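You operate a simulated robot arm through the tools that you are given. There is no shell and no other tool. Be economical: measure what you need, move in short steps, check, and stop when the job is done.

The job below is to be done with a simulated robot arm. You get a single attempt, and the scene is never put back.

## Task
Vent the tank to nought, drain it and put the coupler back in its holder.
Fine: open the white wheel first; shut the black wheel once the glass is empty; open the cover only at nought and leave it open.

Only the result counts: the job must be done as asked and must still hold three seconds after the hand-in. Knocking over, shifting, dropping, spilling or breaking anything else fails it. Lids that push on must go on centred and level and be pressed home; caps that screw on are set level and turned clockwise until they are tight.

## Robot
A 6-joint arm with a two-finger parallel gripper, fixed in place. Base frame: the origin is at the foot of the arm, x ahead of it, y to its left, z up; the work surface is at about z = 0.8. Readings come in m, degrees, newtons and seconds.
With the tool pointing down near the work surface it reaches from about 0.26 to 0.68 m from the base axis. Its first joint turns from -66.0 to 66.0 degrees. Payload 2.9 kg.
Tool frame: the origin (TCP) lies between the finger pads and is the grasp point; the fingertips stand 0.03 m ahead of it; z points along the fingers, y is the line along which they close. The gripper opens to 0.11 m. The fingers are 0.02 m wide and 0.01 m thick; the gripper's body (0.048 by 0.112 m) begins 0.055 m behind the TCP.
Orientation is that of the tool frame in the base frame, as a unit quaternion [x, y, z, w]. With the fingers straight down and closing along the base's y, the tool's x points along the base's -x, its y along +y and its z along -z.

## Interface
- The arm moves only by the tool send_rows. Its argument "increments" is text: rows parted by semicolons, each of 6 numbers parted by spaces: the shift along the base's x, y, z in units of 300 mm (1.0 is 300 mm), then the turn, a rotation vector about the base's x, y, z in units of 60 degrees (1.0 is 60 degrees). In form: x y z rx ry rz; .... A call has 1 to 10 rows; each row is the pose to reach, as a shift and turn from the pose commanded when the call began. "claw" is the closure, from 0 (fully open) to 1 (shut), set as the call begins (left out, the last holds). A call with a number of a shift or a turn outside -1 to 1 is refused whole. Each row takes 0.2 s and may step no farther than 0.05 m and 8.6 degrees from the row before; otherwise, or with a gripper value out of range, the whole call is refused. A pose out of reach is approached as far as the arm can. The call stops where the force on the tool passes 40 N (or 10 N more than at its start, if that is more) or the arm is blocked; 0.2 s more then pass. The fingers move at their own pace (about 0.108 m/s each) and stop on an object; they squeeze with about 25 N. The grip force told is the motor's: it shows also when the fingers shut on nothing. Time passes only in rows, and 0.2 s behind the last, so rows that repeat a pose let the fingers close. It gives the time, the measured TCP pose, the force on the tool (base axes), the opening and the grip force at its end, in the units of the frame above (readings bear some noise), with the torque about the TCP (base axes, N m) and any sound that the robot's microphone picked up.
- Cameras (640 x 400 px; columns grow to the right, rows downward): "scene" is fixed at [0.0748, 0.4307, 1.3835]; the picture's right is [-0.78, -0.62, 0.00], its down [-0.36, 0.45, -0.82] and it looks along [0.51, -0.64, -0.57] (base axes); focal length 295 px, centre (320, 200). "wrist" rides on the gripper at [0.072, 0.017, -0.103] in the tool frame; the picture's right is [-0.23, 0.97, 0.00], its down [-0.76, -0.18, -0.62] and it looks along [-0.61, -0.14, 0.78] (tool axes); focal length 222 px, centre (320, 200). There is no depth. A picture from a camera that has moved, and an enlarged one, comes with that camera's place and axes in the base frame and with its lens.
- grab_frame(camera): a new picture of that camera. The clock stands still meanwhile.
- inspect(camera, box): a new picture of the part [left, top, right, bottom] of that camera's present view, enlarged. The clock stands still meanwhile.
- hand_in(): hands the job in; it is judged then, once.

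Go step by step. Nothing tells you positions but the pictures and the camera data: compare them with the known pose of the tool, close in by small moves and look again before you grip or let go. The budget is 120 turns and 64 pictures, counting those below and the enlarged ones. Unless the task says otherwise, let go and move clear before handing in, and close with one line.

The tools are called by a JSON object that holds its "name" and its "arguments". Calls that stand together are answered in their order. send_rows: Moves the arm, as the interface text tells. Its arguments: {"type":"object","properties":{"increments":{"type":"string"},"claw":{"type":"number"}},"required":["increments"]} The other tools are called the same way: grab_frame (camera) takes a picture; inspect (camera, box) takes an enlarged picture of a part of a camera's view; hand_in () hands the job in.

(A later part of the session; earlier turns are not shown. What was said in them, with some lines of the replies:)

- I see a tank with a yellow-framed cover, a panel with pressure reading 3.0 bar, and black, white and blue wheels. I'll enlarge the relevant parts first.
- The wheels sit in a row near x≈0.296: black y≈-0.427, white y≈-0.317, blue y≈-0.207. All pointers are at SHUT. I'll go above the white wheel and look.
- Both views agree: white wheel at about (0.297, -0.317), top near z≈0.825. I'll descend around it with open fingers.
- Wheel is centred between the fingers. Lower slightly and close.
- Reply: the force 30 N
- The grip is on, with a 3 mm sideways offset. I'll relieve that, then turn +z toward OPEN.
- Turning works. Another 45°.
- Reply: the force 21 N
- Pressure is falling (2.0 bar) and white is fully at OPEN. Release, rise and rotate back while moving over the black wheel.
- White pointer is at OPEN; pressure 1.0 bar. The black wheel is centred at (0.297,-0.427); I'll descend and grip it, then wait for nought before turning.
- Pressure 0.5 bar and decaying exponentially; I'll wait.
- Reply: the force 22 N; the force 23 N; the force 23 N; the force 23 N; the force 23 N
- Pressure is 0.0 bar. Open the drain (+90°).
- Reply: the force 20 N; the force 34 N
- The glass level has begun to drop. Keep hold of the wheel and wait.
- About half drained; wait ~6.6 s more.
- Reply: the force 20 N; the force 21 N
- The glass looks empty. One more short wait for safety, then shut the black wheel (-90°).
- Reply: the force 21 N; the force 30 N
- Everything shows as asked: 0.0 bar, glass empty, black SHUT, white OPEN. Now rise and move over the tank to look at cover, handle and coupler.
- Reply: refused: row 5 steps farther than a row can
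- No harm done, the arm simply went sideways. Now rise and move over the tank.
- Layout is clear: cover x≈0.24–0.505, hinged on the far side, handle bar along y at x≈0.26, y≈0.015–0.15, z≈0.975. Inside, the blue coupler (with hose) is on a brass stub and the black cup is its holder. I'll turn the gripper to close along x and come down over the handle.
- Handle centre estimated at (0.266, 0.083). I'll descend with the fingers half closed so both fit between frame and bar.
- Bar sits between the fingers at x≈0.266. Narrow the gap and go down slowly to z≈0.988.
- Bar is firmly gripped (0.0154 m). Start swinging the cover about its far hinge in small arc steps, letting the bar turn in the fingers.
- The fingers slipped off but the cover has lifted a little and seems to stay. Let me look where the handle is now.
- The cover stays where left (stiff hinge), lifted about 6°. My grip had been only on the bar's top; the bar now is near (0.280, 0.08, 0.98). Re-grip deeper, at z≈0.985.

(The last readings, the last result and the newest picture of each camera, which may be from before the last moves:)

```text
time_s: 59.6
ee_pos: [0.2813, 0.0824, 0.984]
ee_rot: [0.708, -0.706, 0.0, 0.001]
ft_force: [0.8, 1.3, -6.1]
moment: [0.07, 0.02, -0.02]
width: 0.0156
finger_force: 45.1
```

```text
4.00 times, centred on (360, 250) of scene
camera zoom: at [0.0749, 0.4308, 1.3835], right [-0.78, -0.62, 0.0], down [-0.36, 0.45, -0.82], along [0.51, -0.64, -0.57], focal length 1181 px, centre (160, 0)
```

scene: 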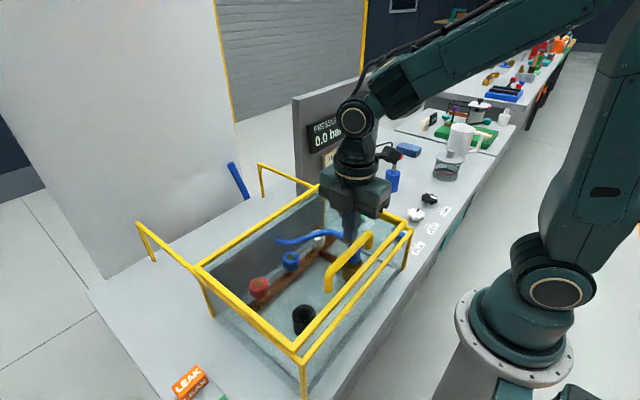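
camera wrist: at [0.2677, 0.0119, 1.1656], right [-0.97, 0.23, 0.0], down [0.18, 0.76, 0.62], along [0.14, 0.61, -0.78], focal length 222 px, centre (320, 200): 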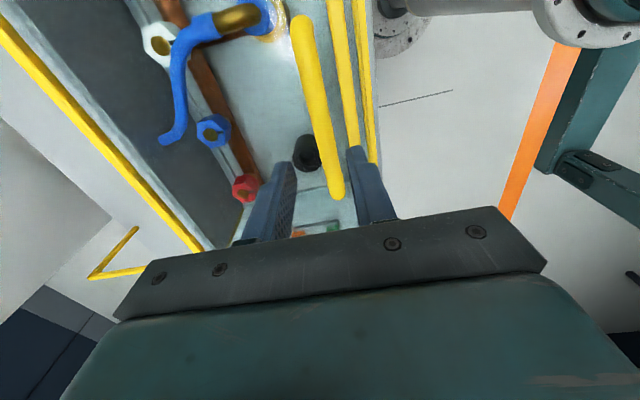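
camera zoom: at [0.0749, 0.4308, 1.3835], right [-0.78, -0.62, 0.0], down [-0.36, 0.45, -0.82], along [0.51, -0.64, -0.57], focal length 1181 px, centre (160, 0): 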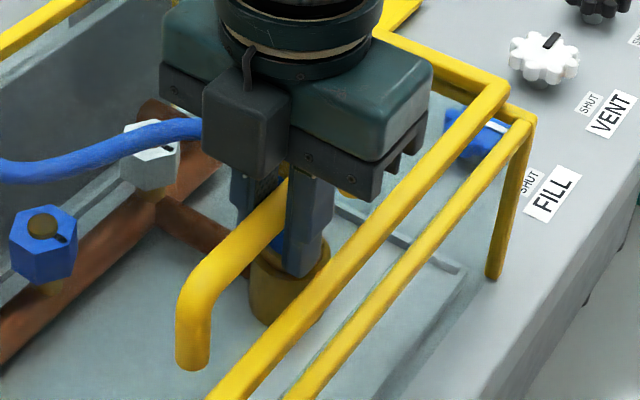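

Now the bar sits well inside the pads. Continue the arc slowly, checking force.

{"name": "send_rows", "arguments": {"increments": "0.009 0 0.032 0 0 0; 0.02 0 0.064 0 0 0; 0.032 0 0.096 0 0 0; 0.046 0 0.127 0 0 0; 0.061 0 0.158 0 0 0; 0.077 0 0.187 0 0 0"}}

{"name": "grab_frame", "arguments": {"camera": "scene"}}

```text
time_s: 61.0
ee_pos: [0.3038, 0.0826, 1.0422]
ee_rot: [-0.707, 0.707, 0.0, 0.0]
ft_force: [0.3, 0.2, 0.5]
moment: [0.01, 0.03, -0.03]
width: 0.0
finger_force: 37.9
```

```text
26 pictures are left
```

scene: 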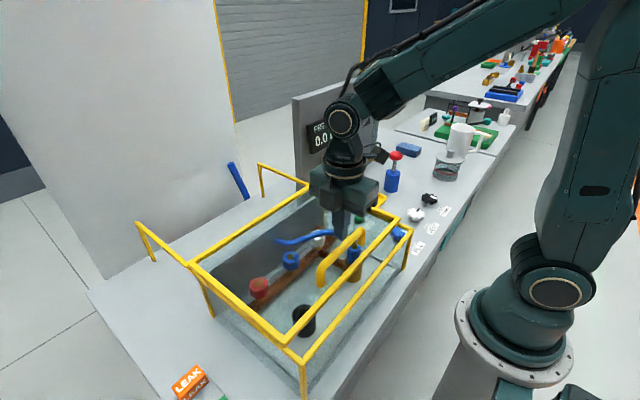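

The cover gained more angle and again stays, but pure friction slips. I'll tilt the hand back toward the robot by 30° so the finger hooks under the bar, and look again.

{"name": "send_rows", "arguments": {"increments": "0 0 0.1 0 0 0; 0 0 0.2 0 -0.125 0; 0 0 0.2 0 -0.25 0; 0 0 0.2 0 -0.375 0; 0 0 0.2 0 -0.5 0", "claw": 0.6}}

{"name": "grab_frame", "arguments": {"camera": "wrist"}}

{"name": "inspect", "arguments": {"camera": "scene", "box": [260, 170, 440, 370]}}

```text
time_s: 62.2
ee_pos: [0.304, 0.0828, 1.0998]
ee_rot: [0.683, -0.682, 0.184, -0.184]
ft_force: [-0.1, 0.0, 0.2]
moment: [-0.02, 0.01, 0.0]
width: 0.044
finger_force: 0.1
```

```text
25 pictures are left
camera wrist: at [0.2385, 0.0124, 1.1814], right [-0.84, 0.23, -0.49], down [-0.16, 0.76, 0.63], along [0.51, 0.61, -0.61], focal length 222 px, centre (320, 200)
```

wrist: 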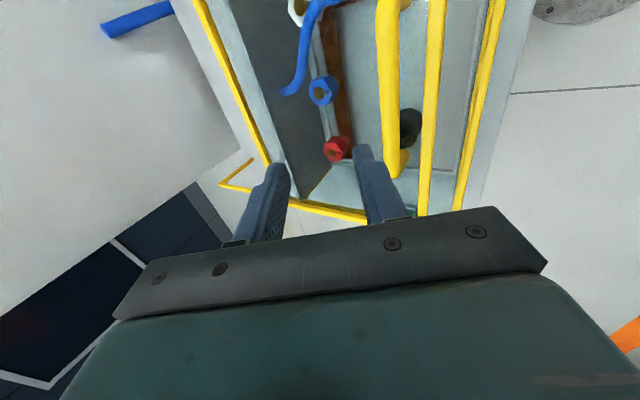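

```text
2.00 times, centred on (350, 270) of scene
camera zoom: at [0.0748, 0.4307, 1.3835], right [-0.78, -0.62, 0.0], down [-0.36, 0.45, -0.82], along [0.51, -0.64, -0.57], focal length 591 px, centre (260, 60)
```

zoom: 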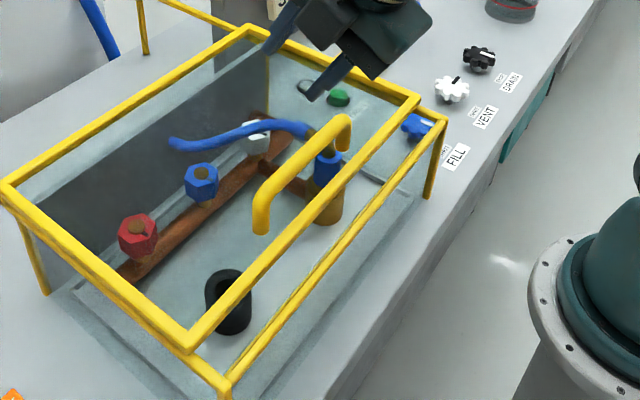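

The images show the far edge moved too: the cover actually slides back along the rails (it has moved ~3 cm in +x), it is not hinged. So I'll untilt, grip the bar at x≈0.297, z≈0.985 and slide level toward +x.

{"name": "send_rows", "arguments": {"increments": "0 0 0 0 0.125 0; 0 0 0 0 0.25 0; 0 0 0 0 0.375 0; -0.01 0 -0.05 0 0.5 0; -0.02 0 -0.15 0 0.5 0; -0.02 0 -0.25 0 0.5 0; -0.02 0 -0.32 0 0.5 0; -0.02 0 -0.383 0 0.5 0"}}

{"name": "send_rows", "arguments": {"increments": "0 0 0 0 0 0; 0 0 0 0 0 0; 0 0 0 0 0 0", "claw": 1}}

{"name": "send_rows", "arguments": {"increments": "0.06 0 0 0 0 0; 0.12 0 0 0 0 0; 0.18 0 0 0 0 0; 0.24 0 0 0 0 0"}}

{"name": "grab_frame", "arguments": {"camera": "scene"}}

```text
time_s: 64.0
ee_pos: [0.2981, 0.0811, 0.9843]
ee_rot: [-0.707, 0.708, 0.0, 0.001]
ft_force: [-0.3, -0.7, -0.4]
moment: [0.0, 0.01, 0.01]
width: 0.044
finger_force: 0.1
```

```text
time_s: 64.8
ee_pos: [0.2983, 0.082, 0.984]
ee_rot: [0.708, -0.706, 0.0, 0.0]
ft_force: [1.1, 0.7, -7.5]
moment: [0.22, -0.01, 0.01]
width: 0.0156
finger_force: 45.1
```

```text
time_s: 65.8
ee_pos: [0.3703, 0.0817, 0.9838]
ee_rot: [0.707, -0.707, 0.0, 0.0]
ft_force: [-1.8, 0.5, -5.7]
moment: [-0.02, -0.13, -0.02]
width: 0.0155
finger_force: 45.5
```

```text
23 pictures are left
```

scene: 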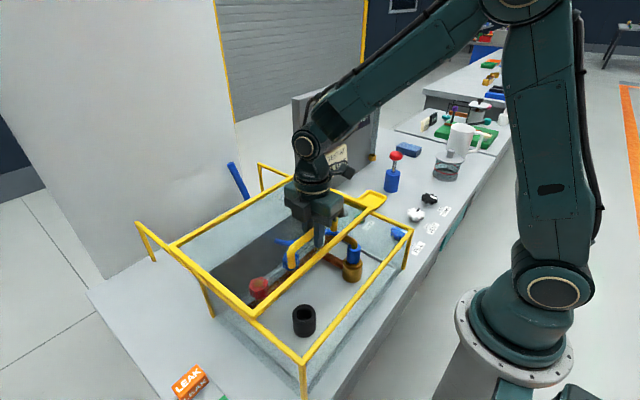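

It slides smoothly with almost no force. Continue to the end of the rails.

{"name": "send_rows", "arguments": {"increments": "0.06 0 0 0 0 0; 0.12 0 0 0 0 0; 0.18 0 0 0 0 0; 0.24 0 0 0 0 0; 0.3 0 0 0 0 0; 0.36 0 0 0 0 0; 0.42 0 0 0 0 0; 0.48 0 0 0 0 0"}}

{"name": "send_rows", "arguments": {"increments": "0.03 0 0 0 0 0; 0.06 0 0 0 0 0; 0.09 0 0 0 0 0; 0.12 0 0 0 0 0; 0.15 0 0 0 0 0"}}

{"name": "grab_frame", "arguments": {"camera": "scene"}}

```text
time_s: 67.6
ee_pos: [0.515, 0.0824, 0.985]
ee_rot: [0.707, -0.707, -0.001, 0.0]
ft_force: [-2.0, -6.5, -14.8]
moment: [-0.75, -0.05, -0.11]
width: 0.0156
finger_force: 44.8
```

```text
time_s: 68.5
ee_pos: [0.5348, 0.0822, 0.9841]
ee_rot: [0.708, -0.706, -0.008, 0.011]
ft_force: [-12.4, -1.5, 7.7]
moment: [0.08, 0.08, -0.04]
width: 0.0159
finger_force: 45.5
stopped in row 4: the force on the tool passed its limit at 53 N (the readings are from after the stop); the commanded pose is now the measured one
```

```text
22 pictures are left
```

scene: 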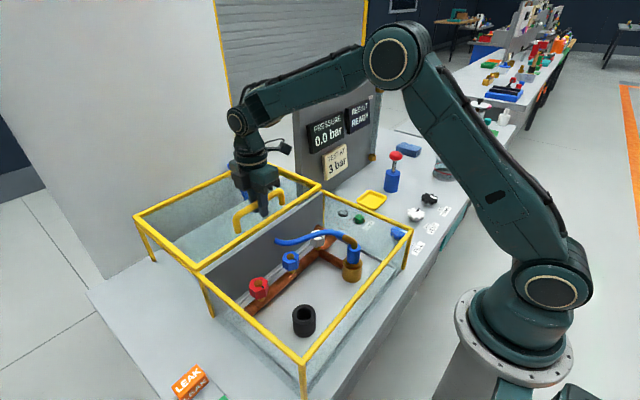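

The cover is fully open against its stop. Release, rise, come back above the coupler and look.

{"name": "send_rows", "arguments": {"increments": "0 0 0 0 0 0; 0 0 0 0 0 0; 0 0 0 0 0 0; 0 0 0.1 0 0 0; 0 0 0.2 0 0 0; 0 0 0.33 0 0 0; 0 0 0.45 0 0 0", "claw": 0.4}}

{"name": "send_rows", "arguments": {"increments": "-0.15 0 0 0 0 0; -0.3 0 0 0 0 0; -0.45 0 0 0 0 0; -0.6 -0.02 0 0 0 0; -0.75 -0.05 0 0 0 0"}}

{"name": "grab_frame", "arguments": {"camera": "wrist"}}

{"name": "inspect", "arguments": {"camera": "scene", "box": [260, 200, 420, 350]}}

```text
time_s: 70.1
ee_pos: [0.5369, 0.0827, 1.1191]
ee_rot: [0.708, -0.706, -0.008, 0.009]
ft_force: [0.4, 0.0, -0.4]
moment: [0.0, 0.02, 0.02]
width: 0.0658
finger_force: 0.1
```

```text
time_s: 71.3
ee_pos: [0.3132, 0.0644, 1.1187]
ee_rot: [0.708, -0.706, -0.007, 0.01]
ft_force: [-0.1, 1.0, 0.4]
moment: [-0.02, 0.02, -0.01]
width: 0.066
finger_force: 0.1
```

```text
21 pictures are left
camera wrist: at [0.299, -0.0047, 1.2234], right [-0.97, 0.23, 0.02], down [0.19, 0.76, 0.62], along [0.12, 0.6, -0.79], focal length 222 px, centre (320, 200)
```

wrist: 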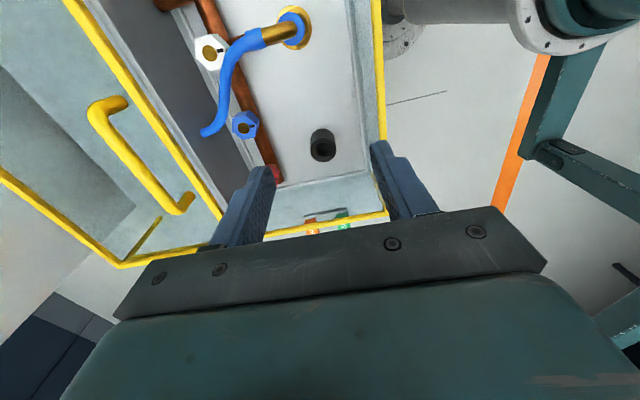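

```text
2.67 times, centred on (340, 275) of scene
camera zoom: at [0.0748, 0.4307, 1.3835], right [-0.78, -0.62, 0.0], down [-0.36, 0.45, -0.82], along [0.51, -0.64, -0.57], focal length 787 px, centre (267, 0)
```

zoom: 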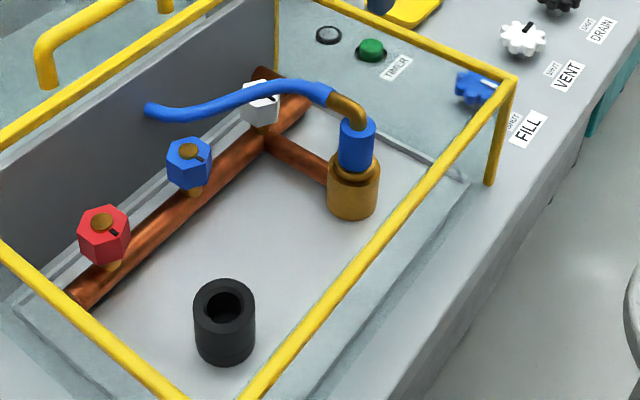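

Coupler's blue body is near (0.324, -0.012, z 0.85–0.89), its elbow leaving toward +x; the black holder is at (0.3245, 0.171), top z≈0.855. I'll go above the coupler with fingers closing along y, levelling the tool.

{"name": "send_rows", "arguments": {"increments": "0.02 -0.1 0 0 -0.023 0; 0.04 -0.2 0 0 -0.023 0; 0.04 -0.253 0 0 -0.023 0", "claw": 0.25}}

{"name": "send_rows", "arguments": {"increments": "0 0 0 0 0 -0.13; 0 0 0 0 0 -0.26; 0 0 0 0 0 -0.39; 0 0 0 0 0 -0.52; 0 0 0 0 0 -0.65; 0 0 0 0 0 -0.75"}}

{"name": "send_rows", "arguments": {"increments": "0 0 -0.05 0 0 -0.13; 0 0 -0.1 0 0 -0.26; 0 0 -0.15 0 0 -0.39; 0 0 -0.2 0 0 -0.52; 0 0 -0.22 0 0 -0.65; 0 0 -0.24 0 0 -0.75"}}

{"name": "grab_frame", "arguments": {"camera": "wrist"}}

{"name": "inspect", "arguments": {"camera": "scene", "box": [260, 180, 420, 330]}}

```text
time_s: 72.1
ee_pos: [0.3258, -0.0108, 1.1189]
ee_rot: [0.708, -0.706, 0.002, 0.001]
ft_force: [-0.1, -0.4, 0.2]
moment: [-0.01, 0.01, -0.01]
width: 0.0824
finger_force: 0.1
```

```text
time_s: 73.5
ee_pos: [0.3228, -0.0089, 1.1195]
ee_rot: [-0.383, 0.924, -0.002, -0.002]
ft_force: [0.5, -0.2, -0.3]
moment: [0.01, -0.02, 0.0]
width: 0.0827
finger_force: 0.0
```

```text
time_s: 74.9
ee_pos: [0.322, -0.0076, 1.047]
ee_rot: [0.0, 1.0, -0.001, -0.002]
ft_force: [-0.1, 0.3, -0.3]
moment: [0.02, 0.0, 0.03]
width: 0.0825
finger_force: 0.1
```

```text
19 pictures are left
camera wrist: at [0.2514, 0.0108, 1.1507], right [0.23, 0.97, 0.0], down [0.76, -0.18, 0.62], along [0.6, -0.14, -0.78], focal length 222 px, centre (320, 200)
```

wrist: 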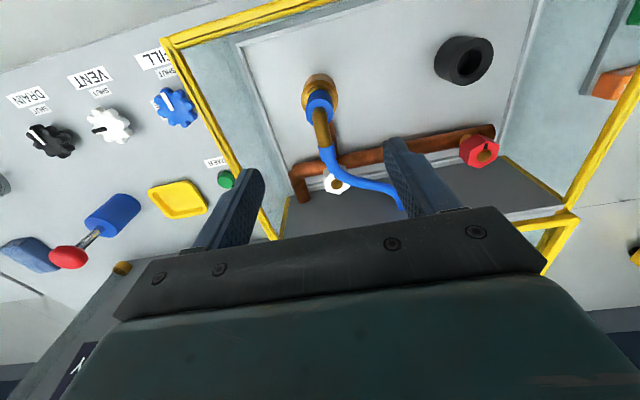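

```text
2.67 times, centred on (340, 255) of scene
camera zoom: at [0.0748, 0.4307, 1.3835], right [-0.78, -0.62, 0.0], down [-0.36, 0.45, -0.82], along [0.51, -0.64, -0.57], focal length 787 px, centre (267, 53)
```

zoom: 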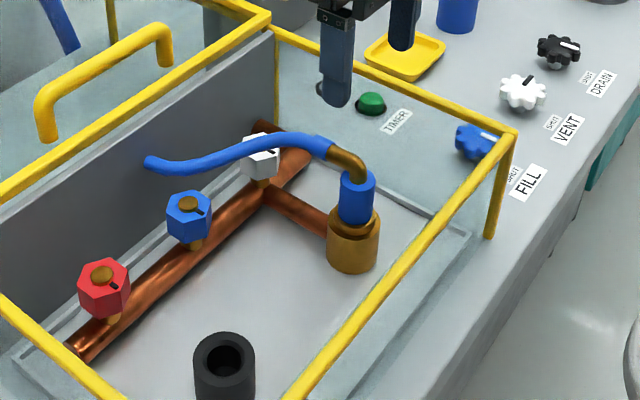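

Close view puts the coupler near (0.318, -0.004) and holder at (0.317, 0.166). Descend partway and recheck.

{"name": "send_rows", "arguments": {"increments": "0 0.008 -0.1 0 0 0; 0 0.008 -0.2 0 0 0; 0 0.008 -0.3 0 0 0; 0 0.008 -0.37 0 0 0"}}

{"name": "inspect", "arguments": {"camera": "wrist", "box": [200, 60, 440, 210]}}

{"name": "inspect", "arguments": {"camera": "scene", "box": [300, 200, 400, 300]}}

```text
time_s: 75.9
ee_pos: [0.3222, -0.0071, 0.9348]
ee_rot: [-0.001, 1.0, -0.001, 0.0]
ft_force: [0.1, 0.4, 0.3]
moment: [0.01, 0.0, -0.02]
width: 0.0829
finger_force: 0.1
```

```text
2.67 times, centred on (320, 135) of wrist
camera zoom: at [0.251, 0.0129, 1.0396], right [0.23, 0.97, 0.0], down [0.76, -0.18, 0.62], along [0.61, -0.14, -0.78], focal length 592 px, centre (320, 373)
```

zoom: 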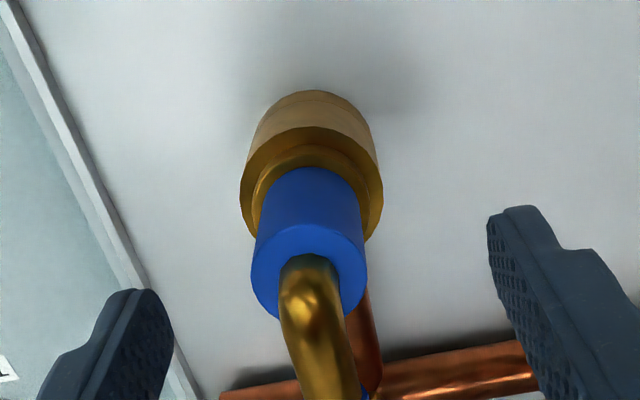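

```text
4.00 times, centred on (350, 250) of scene
camera zoom: at [0.0748, 0.4307, 1.3835], right [-0.78, -0.62, 0.0], down [-0.36, 0.45, -0.82], along [0.51, -0.64, -0.57], focal length 1181 px, centre (200, 0)
```

zoom: 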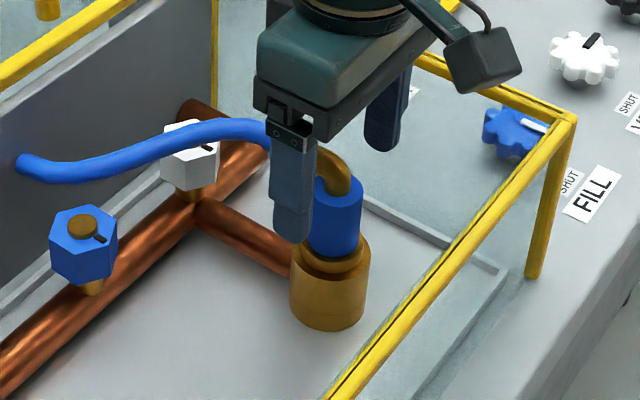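

Body centre ≈ (0.327, -0.010). Descend to z≈0.893 (body in the lower half of the pads, palm above the elbow) watching force.

{"name": "send_rows", "arguments": {"increments": "0.017 -0.01 -0.03 0 0 0; 0.017 -0.01 -0.06 0 0 0; 0.017 -0.01 -0.09 0 0 0; 0.017 -0.01 -0.115 0 0 0; 0.017 -0.01 -0.14 0 0 0"}}

{"name": "inspect", "arguments": {"camera": "scene", "box": [300, 200, 400, 300]}}

```text
time_s: 77.1
ee_pos: [0.3277, -0.0093, 0.8939]
ee_rot: [-0.001, 1.0, -0.001, -0.001]
ft_force: [0.3, 0.2, -0.6]
moment: [0.0, -0.02, 0.0]
width: 0.0824
finger_force: 0.1
```

```text
4.00 times, centred on (350, 250) of scene
camera zoom: at [0.0748, 0.4307, 1.3835], right [-0.78, -0.62, 0.0], down [-0.36, 0.45, -0.82], along [0.51, -0.64, -0.57], focal length 1181 px, centre (200, 0)
```

zoom: 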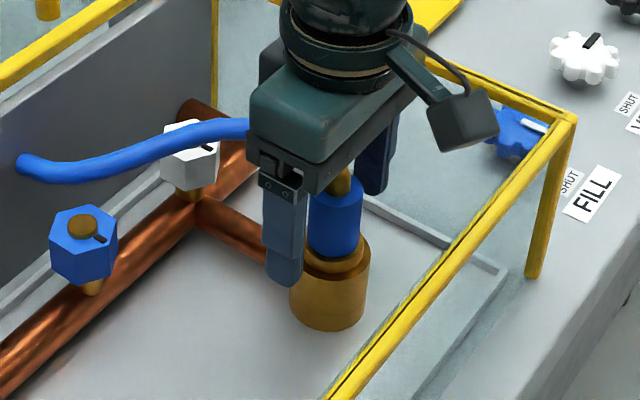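

No contact; fingers span the blue body. Close.

{"name": "send_rows", "arguments": {"increments": "0 0 0 0 0 0; 0 0 0 0 0 0; 0 0 0 0 0 0", "claw": 1}}

{"name": "inspect", "arguments": {"camera": "wrist", "box": [200, 60, 440, 210]}}

```text
time_s: 77.9
ee_pos: [0.3283, -0.0098, 0.8942]
ee_rot: [-0.002, 1.0, -0.001, -0.002]
ft_force: [-0.3, 0.6, 0.9]
moment: [0.0, -0.05, 0.03]
width: 0.0302
finger_force: 24.7
heard: snap
```

```text
2.67 times, centred on (320, 135) of wrist
camera zoom: at [0.2569, 0.0093, 0.9975], right [0.23, 0.97, 0.0], down [0.76, -0.18, 0.62], along [0.6, -0.14, -0.78], focal length 592 px, centre (320, 373)
```

zoom: 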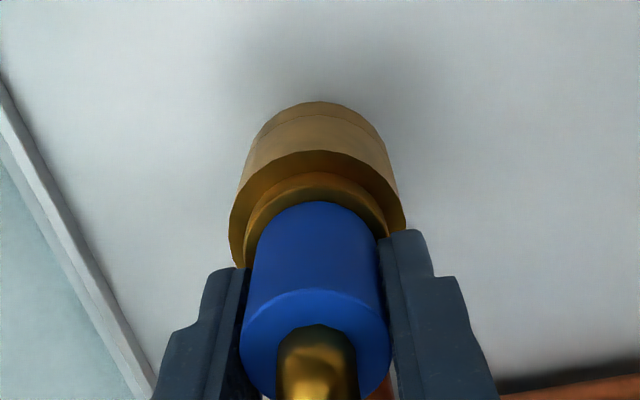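

Gripped at 0.030 m with a snap – presumably the coupler's catch releasing. Lift slowly.

{"name": "send_rows", "arguments": {"increments": "0 0 0.02 0 0 0; 0 0 0.05 0 0 0; 0 0 0.1 0 0 0; 0 0 0.16 0 0 0; 0 0 0.22 0 0 0; 0 0 0.28 0 0 0; 0 0 0.34 0 0 0"}}

{"name": "grab_frame", "arguments": {"camera": "wrist"}}

{"name": "inspect", "arguments": {"camera": "scene", "box": [260, 180, 420, 330]}}

```text
time_s: 79.5
ee_pos: [0.3277, -0.0086, 0.9975]
ee_rot: [-0.001, 1.0, -0.001, -0.001]
ft_force: [0.2, 0.6, -3.1]
moment: [0.0, -0.02, -0.03]
width: 0.0302
finger_force: 25.1
```

```text
13 pictures are left
camera wrist: at [0.2568, 0.0093, 1.1015], right [0.23, 0.97, 0.0], down [0.76, -0.18, 0.62], along [0.6, -0.14, -0.78], focal length 222 px, centre (320, 200)
```

wrist: 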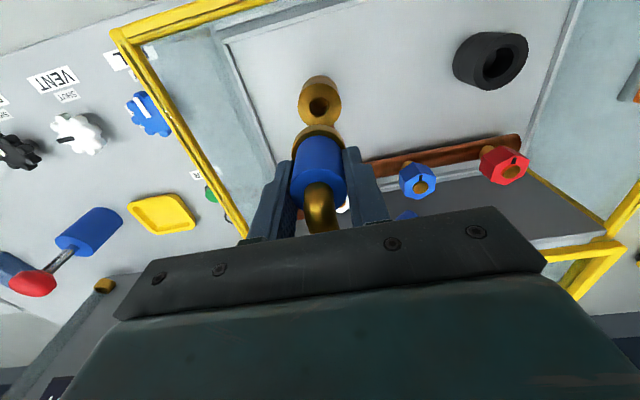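

```text
2.67 times, centred on (340, 255) of scene
camera zoom: at [0.0748, 0.4307, 1.3835], right [-0.78, -0.62, 0.0], down [-0.36, 0.45, -0.82], along [0.51, -0.64, -0.57], focal length 787 px, centre (267, 53)
```

zoom: 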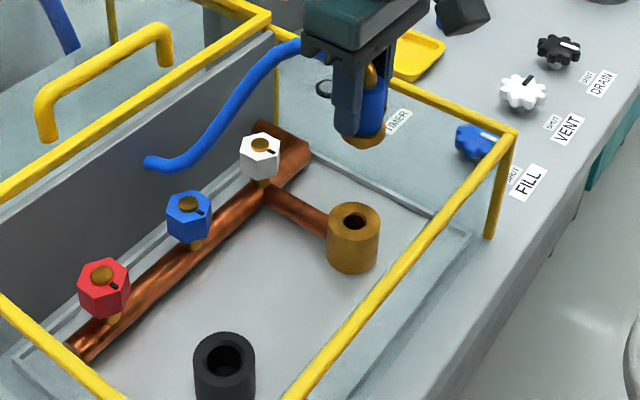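

The coupler is off cleanly; holder estimated at (0.327, 0.165). Carry it across at this height and look down.

{"name": "send_rows", "arguments": {"increments": "0 0.1 0 0 0 0; 0 0.2 0 0 0 0; 0 0.3 0 0 0 0; 0 0.4 0 0 0 0; 0 0.5 0 0 0 0; 0 0.58 0 0 0 0"}}

{"name": "inspect", "arguments": {"camera": "wrist", "box": [200, 40, 440, 190]}}

{"name": "inspect", "arguments": {"camera": "scene", "box": [240, 220, 370, 350]}}

```text
time_s: 80.9
ee_pos: [0.3264, 0.1647, 0.9956]
ee_rot: [-0.001, 1.0, -0.001, -0.001]
ft_force: [-0.5, -0.2, -2.4]
moment: [0.03, 0.01, 0.01]
width: 0.0302
finger_force: 25.6
```

```text
2.67 times, centred on (320, 115) of wrist
camera zoom: at [0.255, 0.184, 1.0988], right [0.23, 0.97, 0.0], down [0.76, -0.18, 0.62], along [0.6, -0.14, -0.78], focal length 592 px, centre (320, 427)
```

zoom: 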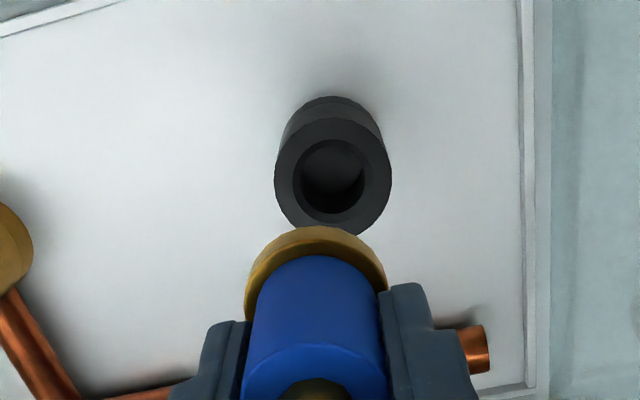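

```text
3.08 times, centred on (305, 285) of scene
camera zoom: at [0.0748, 0.4307, 1.3835], right [-0.78, -0.62, 0.0], down [-0.36, 0.45, -0.82], along [0.51, -0.64, -0.57], focal length 909 px, centre (366, -62)
```

zoom: 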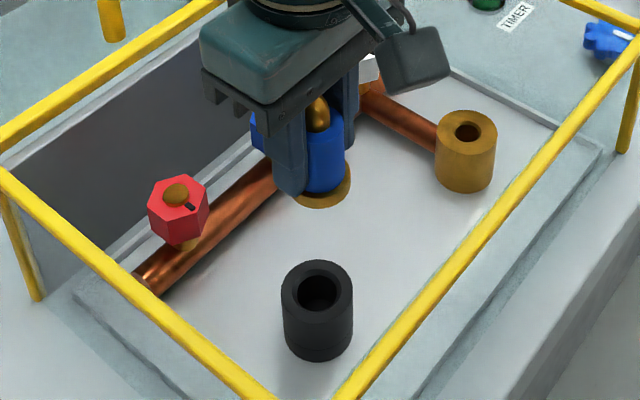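

Refined: holder is ~6 mm further in +y than the tool. Correct that and lower to about 2 cm above the seat, then recheck.

{"name": "send_rows", "arguments": {"increments": "0 0.021 0 0 0 0; 0 0.021 -0.08 0 0 0; 0 0.021 -0.16 0 0 0; 0 0.021 -0.22 0 0 0; 0 0.021 -0.26 0 0 0"}}

{"name": "inspect", "arguments": {"camera": "wrist", "box": [200, 60, 440, 210]}}

{"name": "inspect", "arguments": {"camera": "scene", "box": [260, 240, 360, 340]}}

```text
time_s: 82.1
ee_pos: [0.3286, 0.1709, 0.9169]
ee_rot: [-0.001, 1.0, -0.001, -0.001]
ft_force: [1.2, 0.2, -1.9]
moment: [0.03, -0.01, 0.0]
width: 0.0302
finger_force: 24.9
```

```text
2.67 times, centred on (320, 135) of wrist
camera zoom: at [0.256, 0.1896, 1.0209], right [0.23, 0.97, 0.0], down [0.76, -0.18, 0.62], along [0.6, -0.14, -0.78], focal length 592 px, centre (320, 373)
```

zoom: 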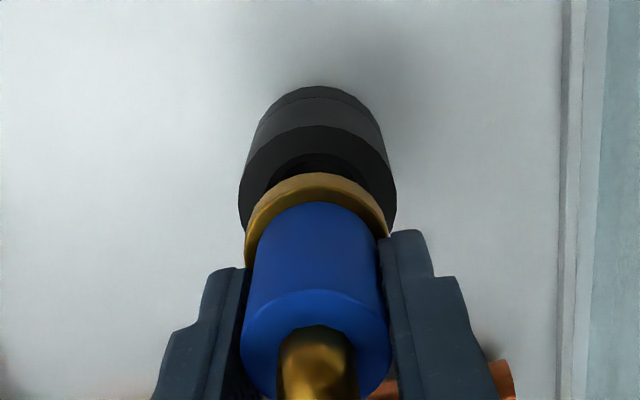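

```text
4.00 times, centred on (310, 290) of scene
camera zoom: at [0.0748, 0.4307, 1.3835], right [-0.78, -0.62, 0.0], down [-0.36, 0.45, -0.82], along [0.51, -0.64, -0.57], focal length 1181 px, centre (360, -160)
```

zoom: 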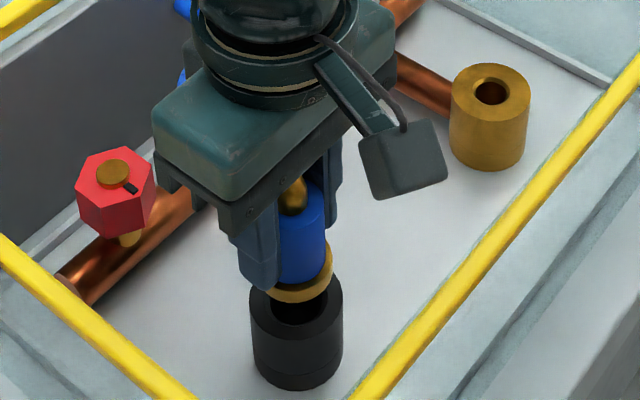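

Aligned in both views. Lower gently until it seats.

{"name": "send_rows", "arguments": {"increments": "0 0 -0.02 0 0 0; 0 0 -0.035 0 0 0; 0 0 -0.05 0 0 0; 0 0 -0.06 0 0 0; 0 0 -0.07 0 0 0; 0 0 -0.08 0 0 0"}}

{"name": "inspect", "arguments": {"camera": "wrist", "box": [200, 60, 440, 210]}}

```text
time_s: 83.5
ee_pos: [0.3282, 0.1704, 0.8935]
ee_rot: [-0.002, 1.0, -0.002, -0.001]
ft_force: [0.0, 0.9, -1.9]
moment: [0.0, -0.01, 0.05]
width: 0.0301
finger_force: 25.0
```

```text
2.67 times, centred on (320, 135) of wrist
camera zoom: at [0.2572, 0.1896, 0.9979], right [0.23, 0.97, 0.0], down [0.76, -0.18, 0.62], along [0.6, -0.14, -0.78], focal length 592 px, centre (320, 373)
```

zoom: 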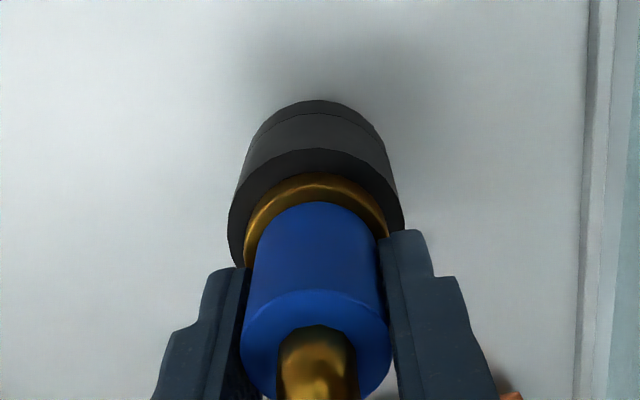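

Looks like the seated view it had on the stub; no contact yet. Continue down in tiny steps.

{"name": "send_rows", "arguments": {"increments": "0 0 -0.007 0 0 0; 0 0 -0.014 0 0 0; 0 0 -0.021 0 0 0; 0 0 -0.028 0 0 0; 0 0 -0.035 0 0 0"}}

```text
time_s: 84.3
ee_pos: [0.3292, 0.1703, 0.8902]
ee_rot: [-0.001, 1.0, 0.0, 0.0]
ft_force: [-2.8, -2.8, 8.5]
moment: [-0.01, 0.01, 0.03]
width: 0.03
finger_force: 25.0
stopped in row 3: the force on the tool passed its limit at 46 N (the readings are from after the stop); the commanded pose is now the measured one
```

Seated firmly at z≈0.890. Check before releasing.

{"name": "inspect", "arguments": {"camera": "scene", "box": [260, 240, 360, 340]}}

{"name": "inspect", "arguments": {"camera": "wrist", "box": [240, 80, 400, 180]}}

```text
4.00 times, centred on (310, 290) of scene
camera zoom: at [0.0747, 0.4306, 1.3835], right [-0.78, -0.62, 0.0], down [-0.36, 0.45, -0.82], along [0.51, -0.64, -0.57], focal length 1181 px, centre (360, -160)
```

zoom: 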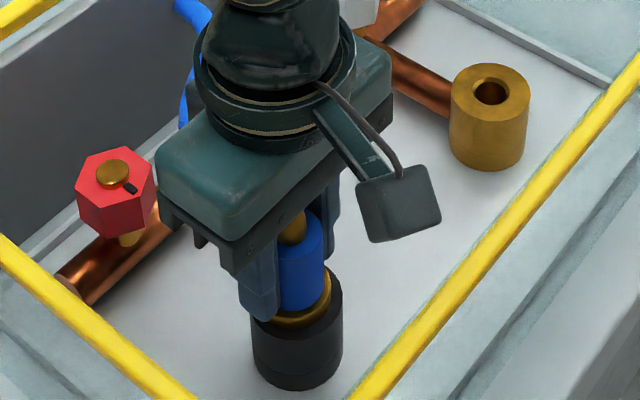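

```text
4.00 times, centred on (320, 130) of wrist
camera zoom: at [0.2576, 0.1894, 0.9936], right [0.23, 0.97, 0.0], down [0.76, -0.18, 0.62], along [0.61, -0.14, -0.78], focal length 888 px, centre (320, 480)
```

zoom: 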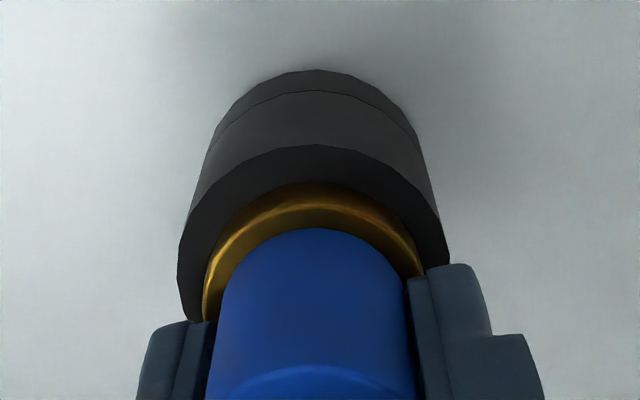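

The flange sits level and concentric on the holder. Release slowly and lift straight up.

{"name": "send_rows", "arguments": {"increments": "0 0 0 0 0 0; 0 0 0 0 0 0; 0 0 0 0 0 0", "claw": 0.25}}

{"name": "send_rows", "arguments": {"increments": "0 0 0.05 0 0 0; 0 0 0.12 0 0 0; 0 0 0.22 0 0 0; 0 0 0.34 0 0 0; 0 0 0.48 0 0 0; -0.1 -0.1 0.55 0 0 0; -0.15 -0.2 0.6 0 0 0; -0.15 -0.32 0.65 0 0 0; -0.15 -0.46 0.7 0 0 0; -0.15 -0.6 0.75 0 0 0"}}

{"name": "grab_frame", "arguments": {"camera": "scene"}}

{"name": "inspect", "arguments": {"camera": "scene", "box": [250, 200, 380, 340]}}

```text
time_s: 85.1
ee_pos: [0.3299, 0.1705, 0.89]
ee_rot: [-0.001, 1.0, 0.0, 0.001]
ft_force: [-0.3, 0.7, -0.9]
moment: [0.01, 0.03, -0.01]
width: 0.0824
finger_force: 0.1
```

```text
time_s: 87.3
ee_pos: [0.2841, -0.0109, 1.1154]
ee_rot: [0.0, 1.0, 0.001, 0.001]
ft_force: [0.9, -0.1, -0.1]
moment: [0.01, 0.03, 0.01]
width: 0.0827
finger_force: 0.0
```

```text
4 pictures are left
```

scene: 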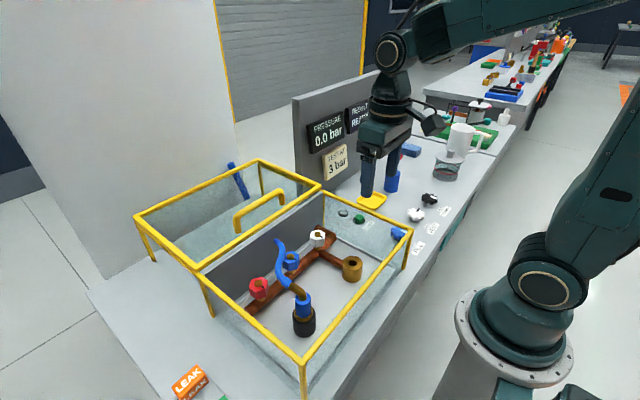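

```text
2.86 times, centred on (315, 270) of scene
camera zoom: at [0.0748, 0.4307, 1.3835], right [-0.78, -0.62, 0.0], down [-0.36, 0.45, -0.82], along [0.51, -0.64, -0.57], focal length 844 px, centre (334, 0)
```

zoom: 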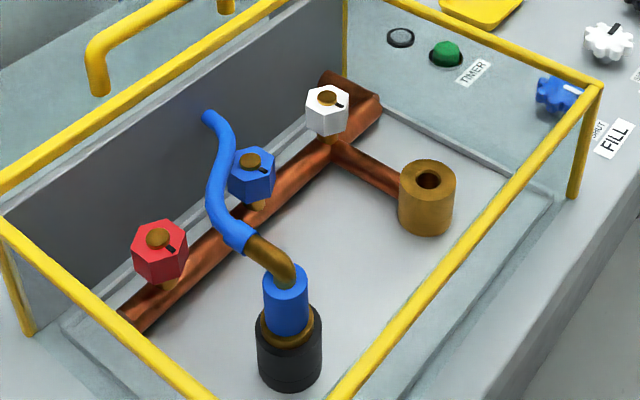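

The coupler stands upright in the holder, the cover is open and pressure shows 0.0. One last check of the wheels and glass.

{"name": "inspect", "arguments": {"camera": "scene", "box": [340, 80, 460, 240]}}

```text
2.50 times, centred on (400, 160) of scene
camera zoom: at [0.0748, 0.4307, 1.3835], right [-0.78, -0.62, 0.0], down [-0.36, 0.45, -0.82], along [0.51, -0.64, -0.57], focal length 738 px, centre (120, 300)
```

zoom: 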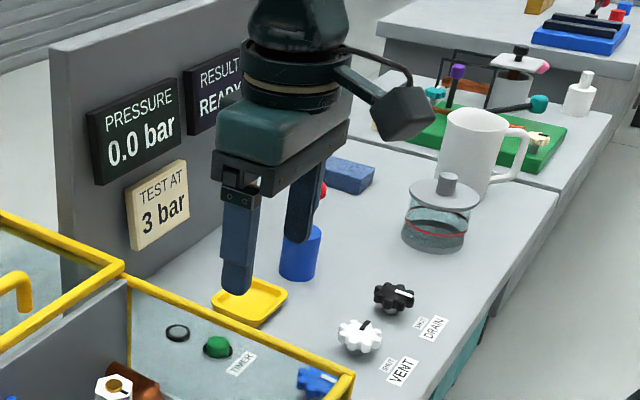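

All is as asked: 0.0 bar, white wheel open, black wheel shut, cover open, coupler in its holder and the arm clear. Handing in.

{"name": "hand_in", "arguments": {}}

```text
The job is handed in.
```

I've handed the job in: the tank is at 0.0 bar and drained, the white wheel is open, the black wheel is shut, the cover is open, and the coupler stands in its holder.
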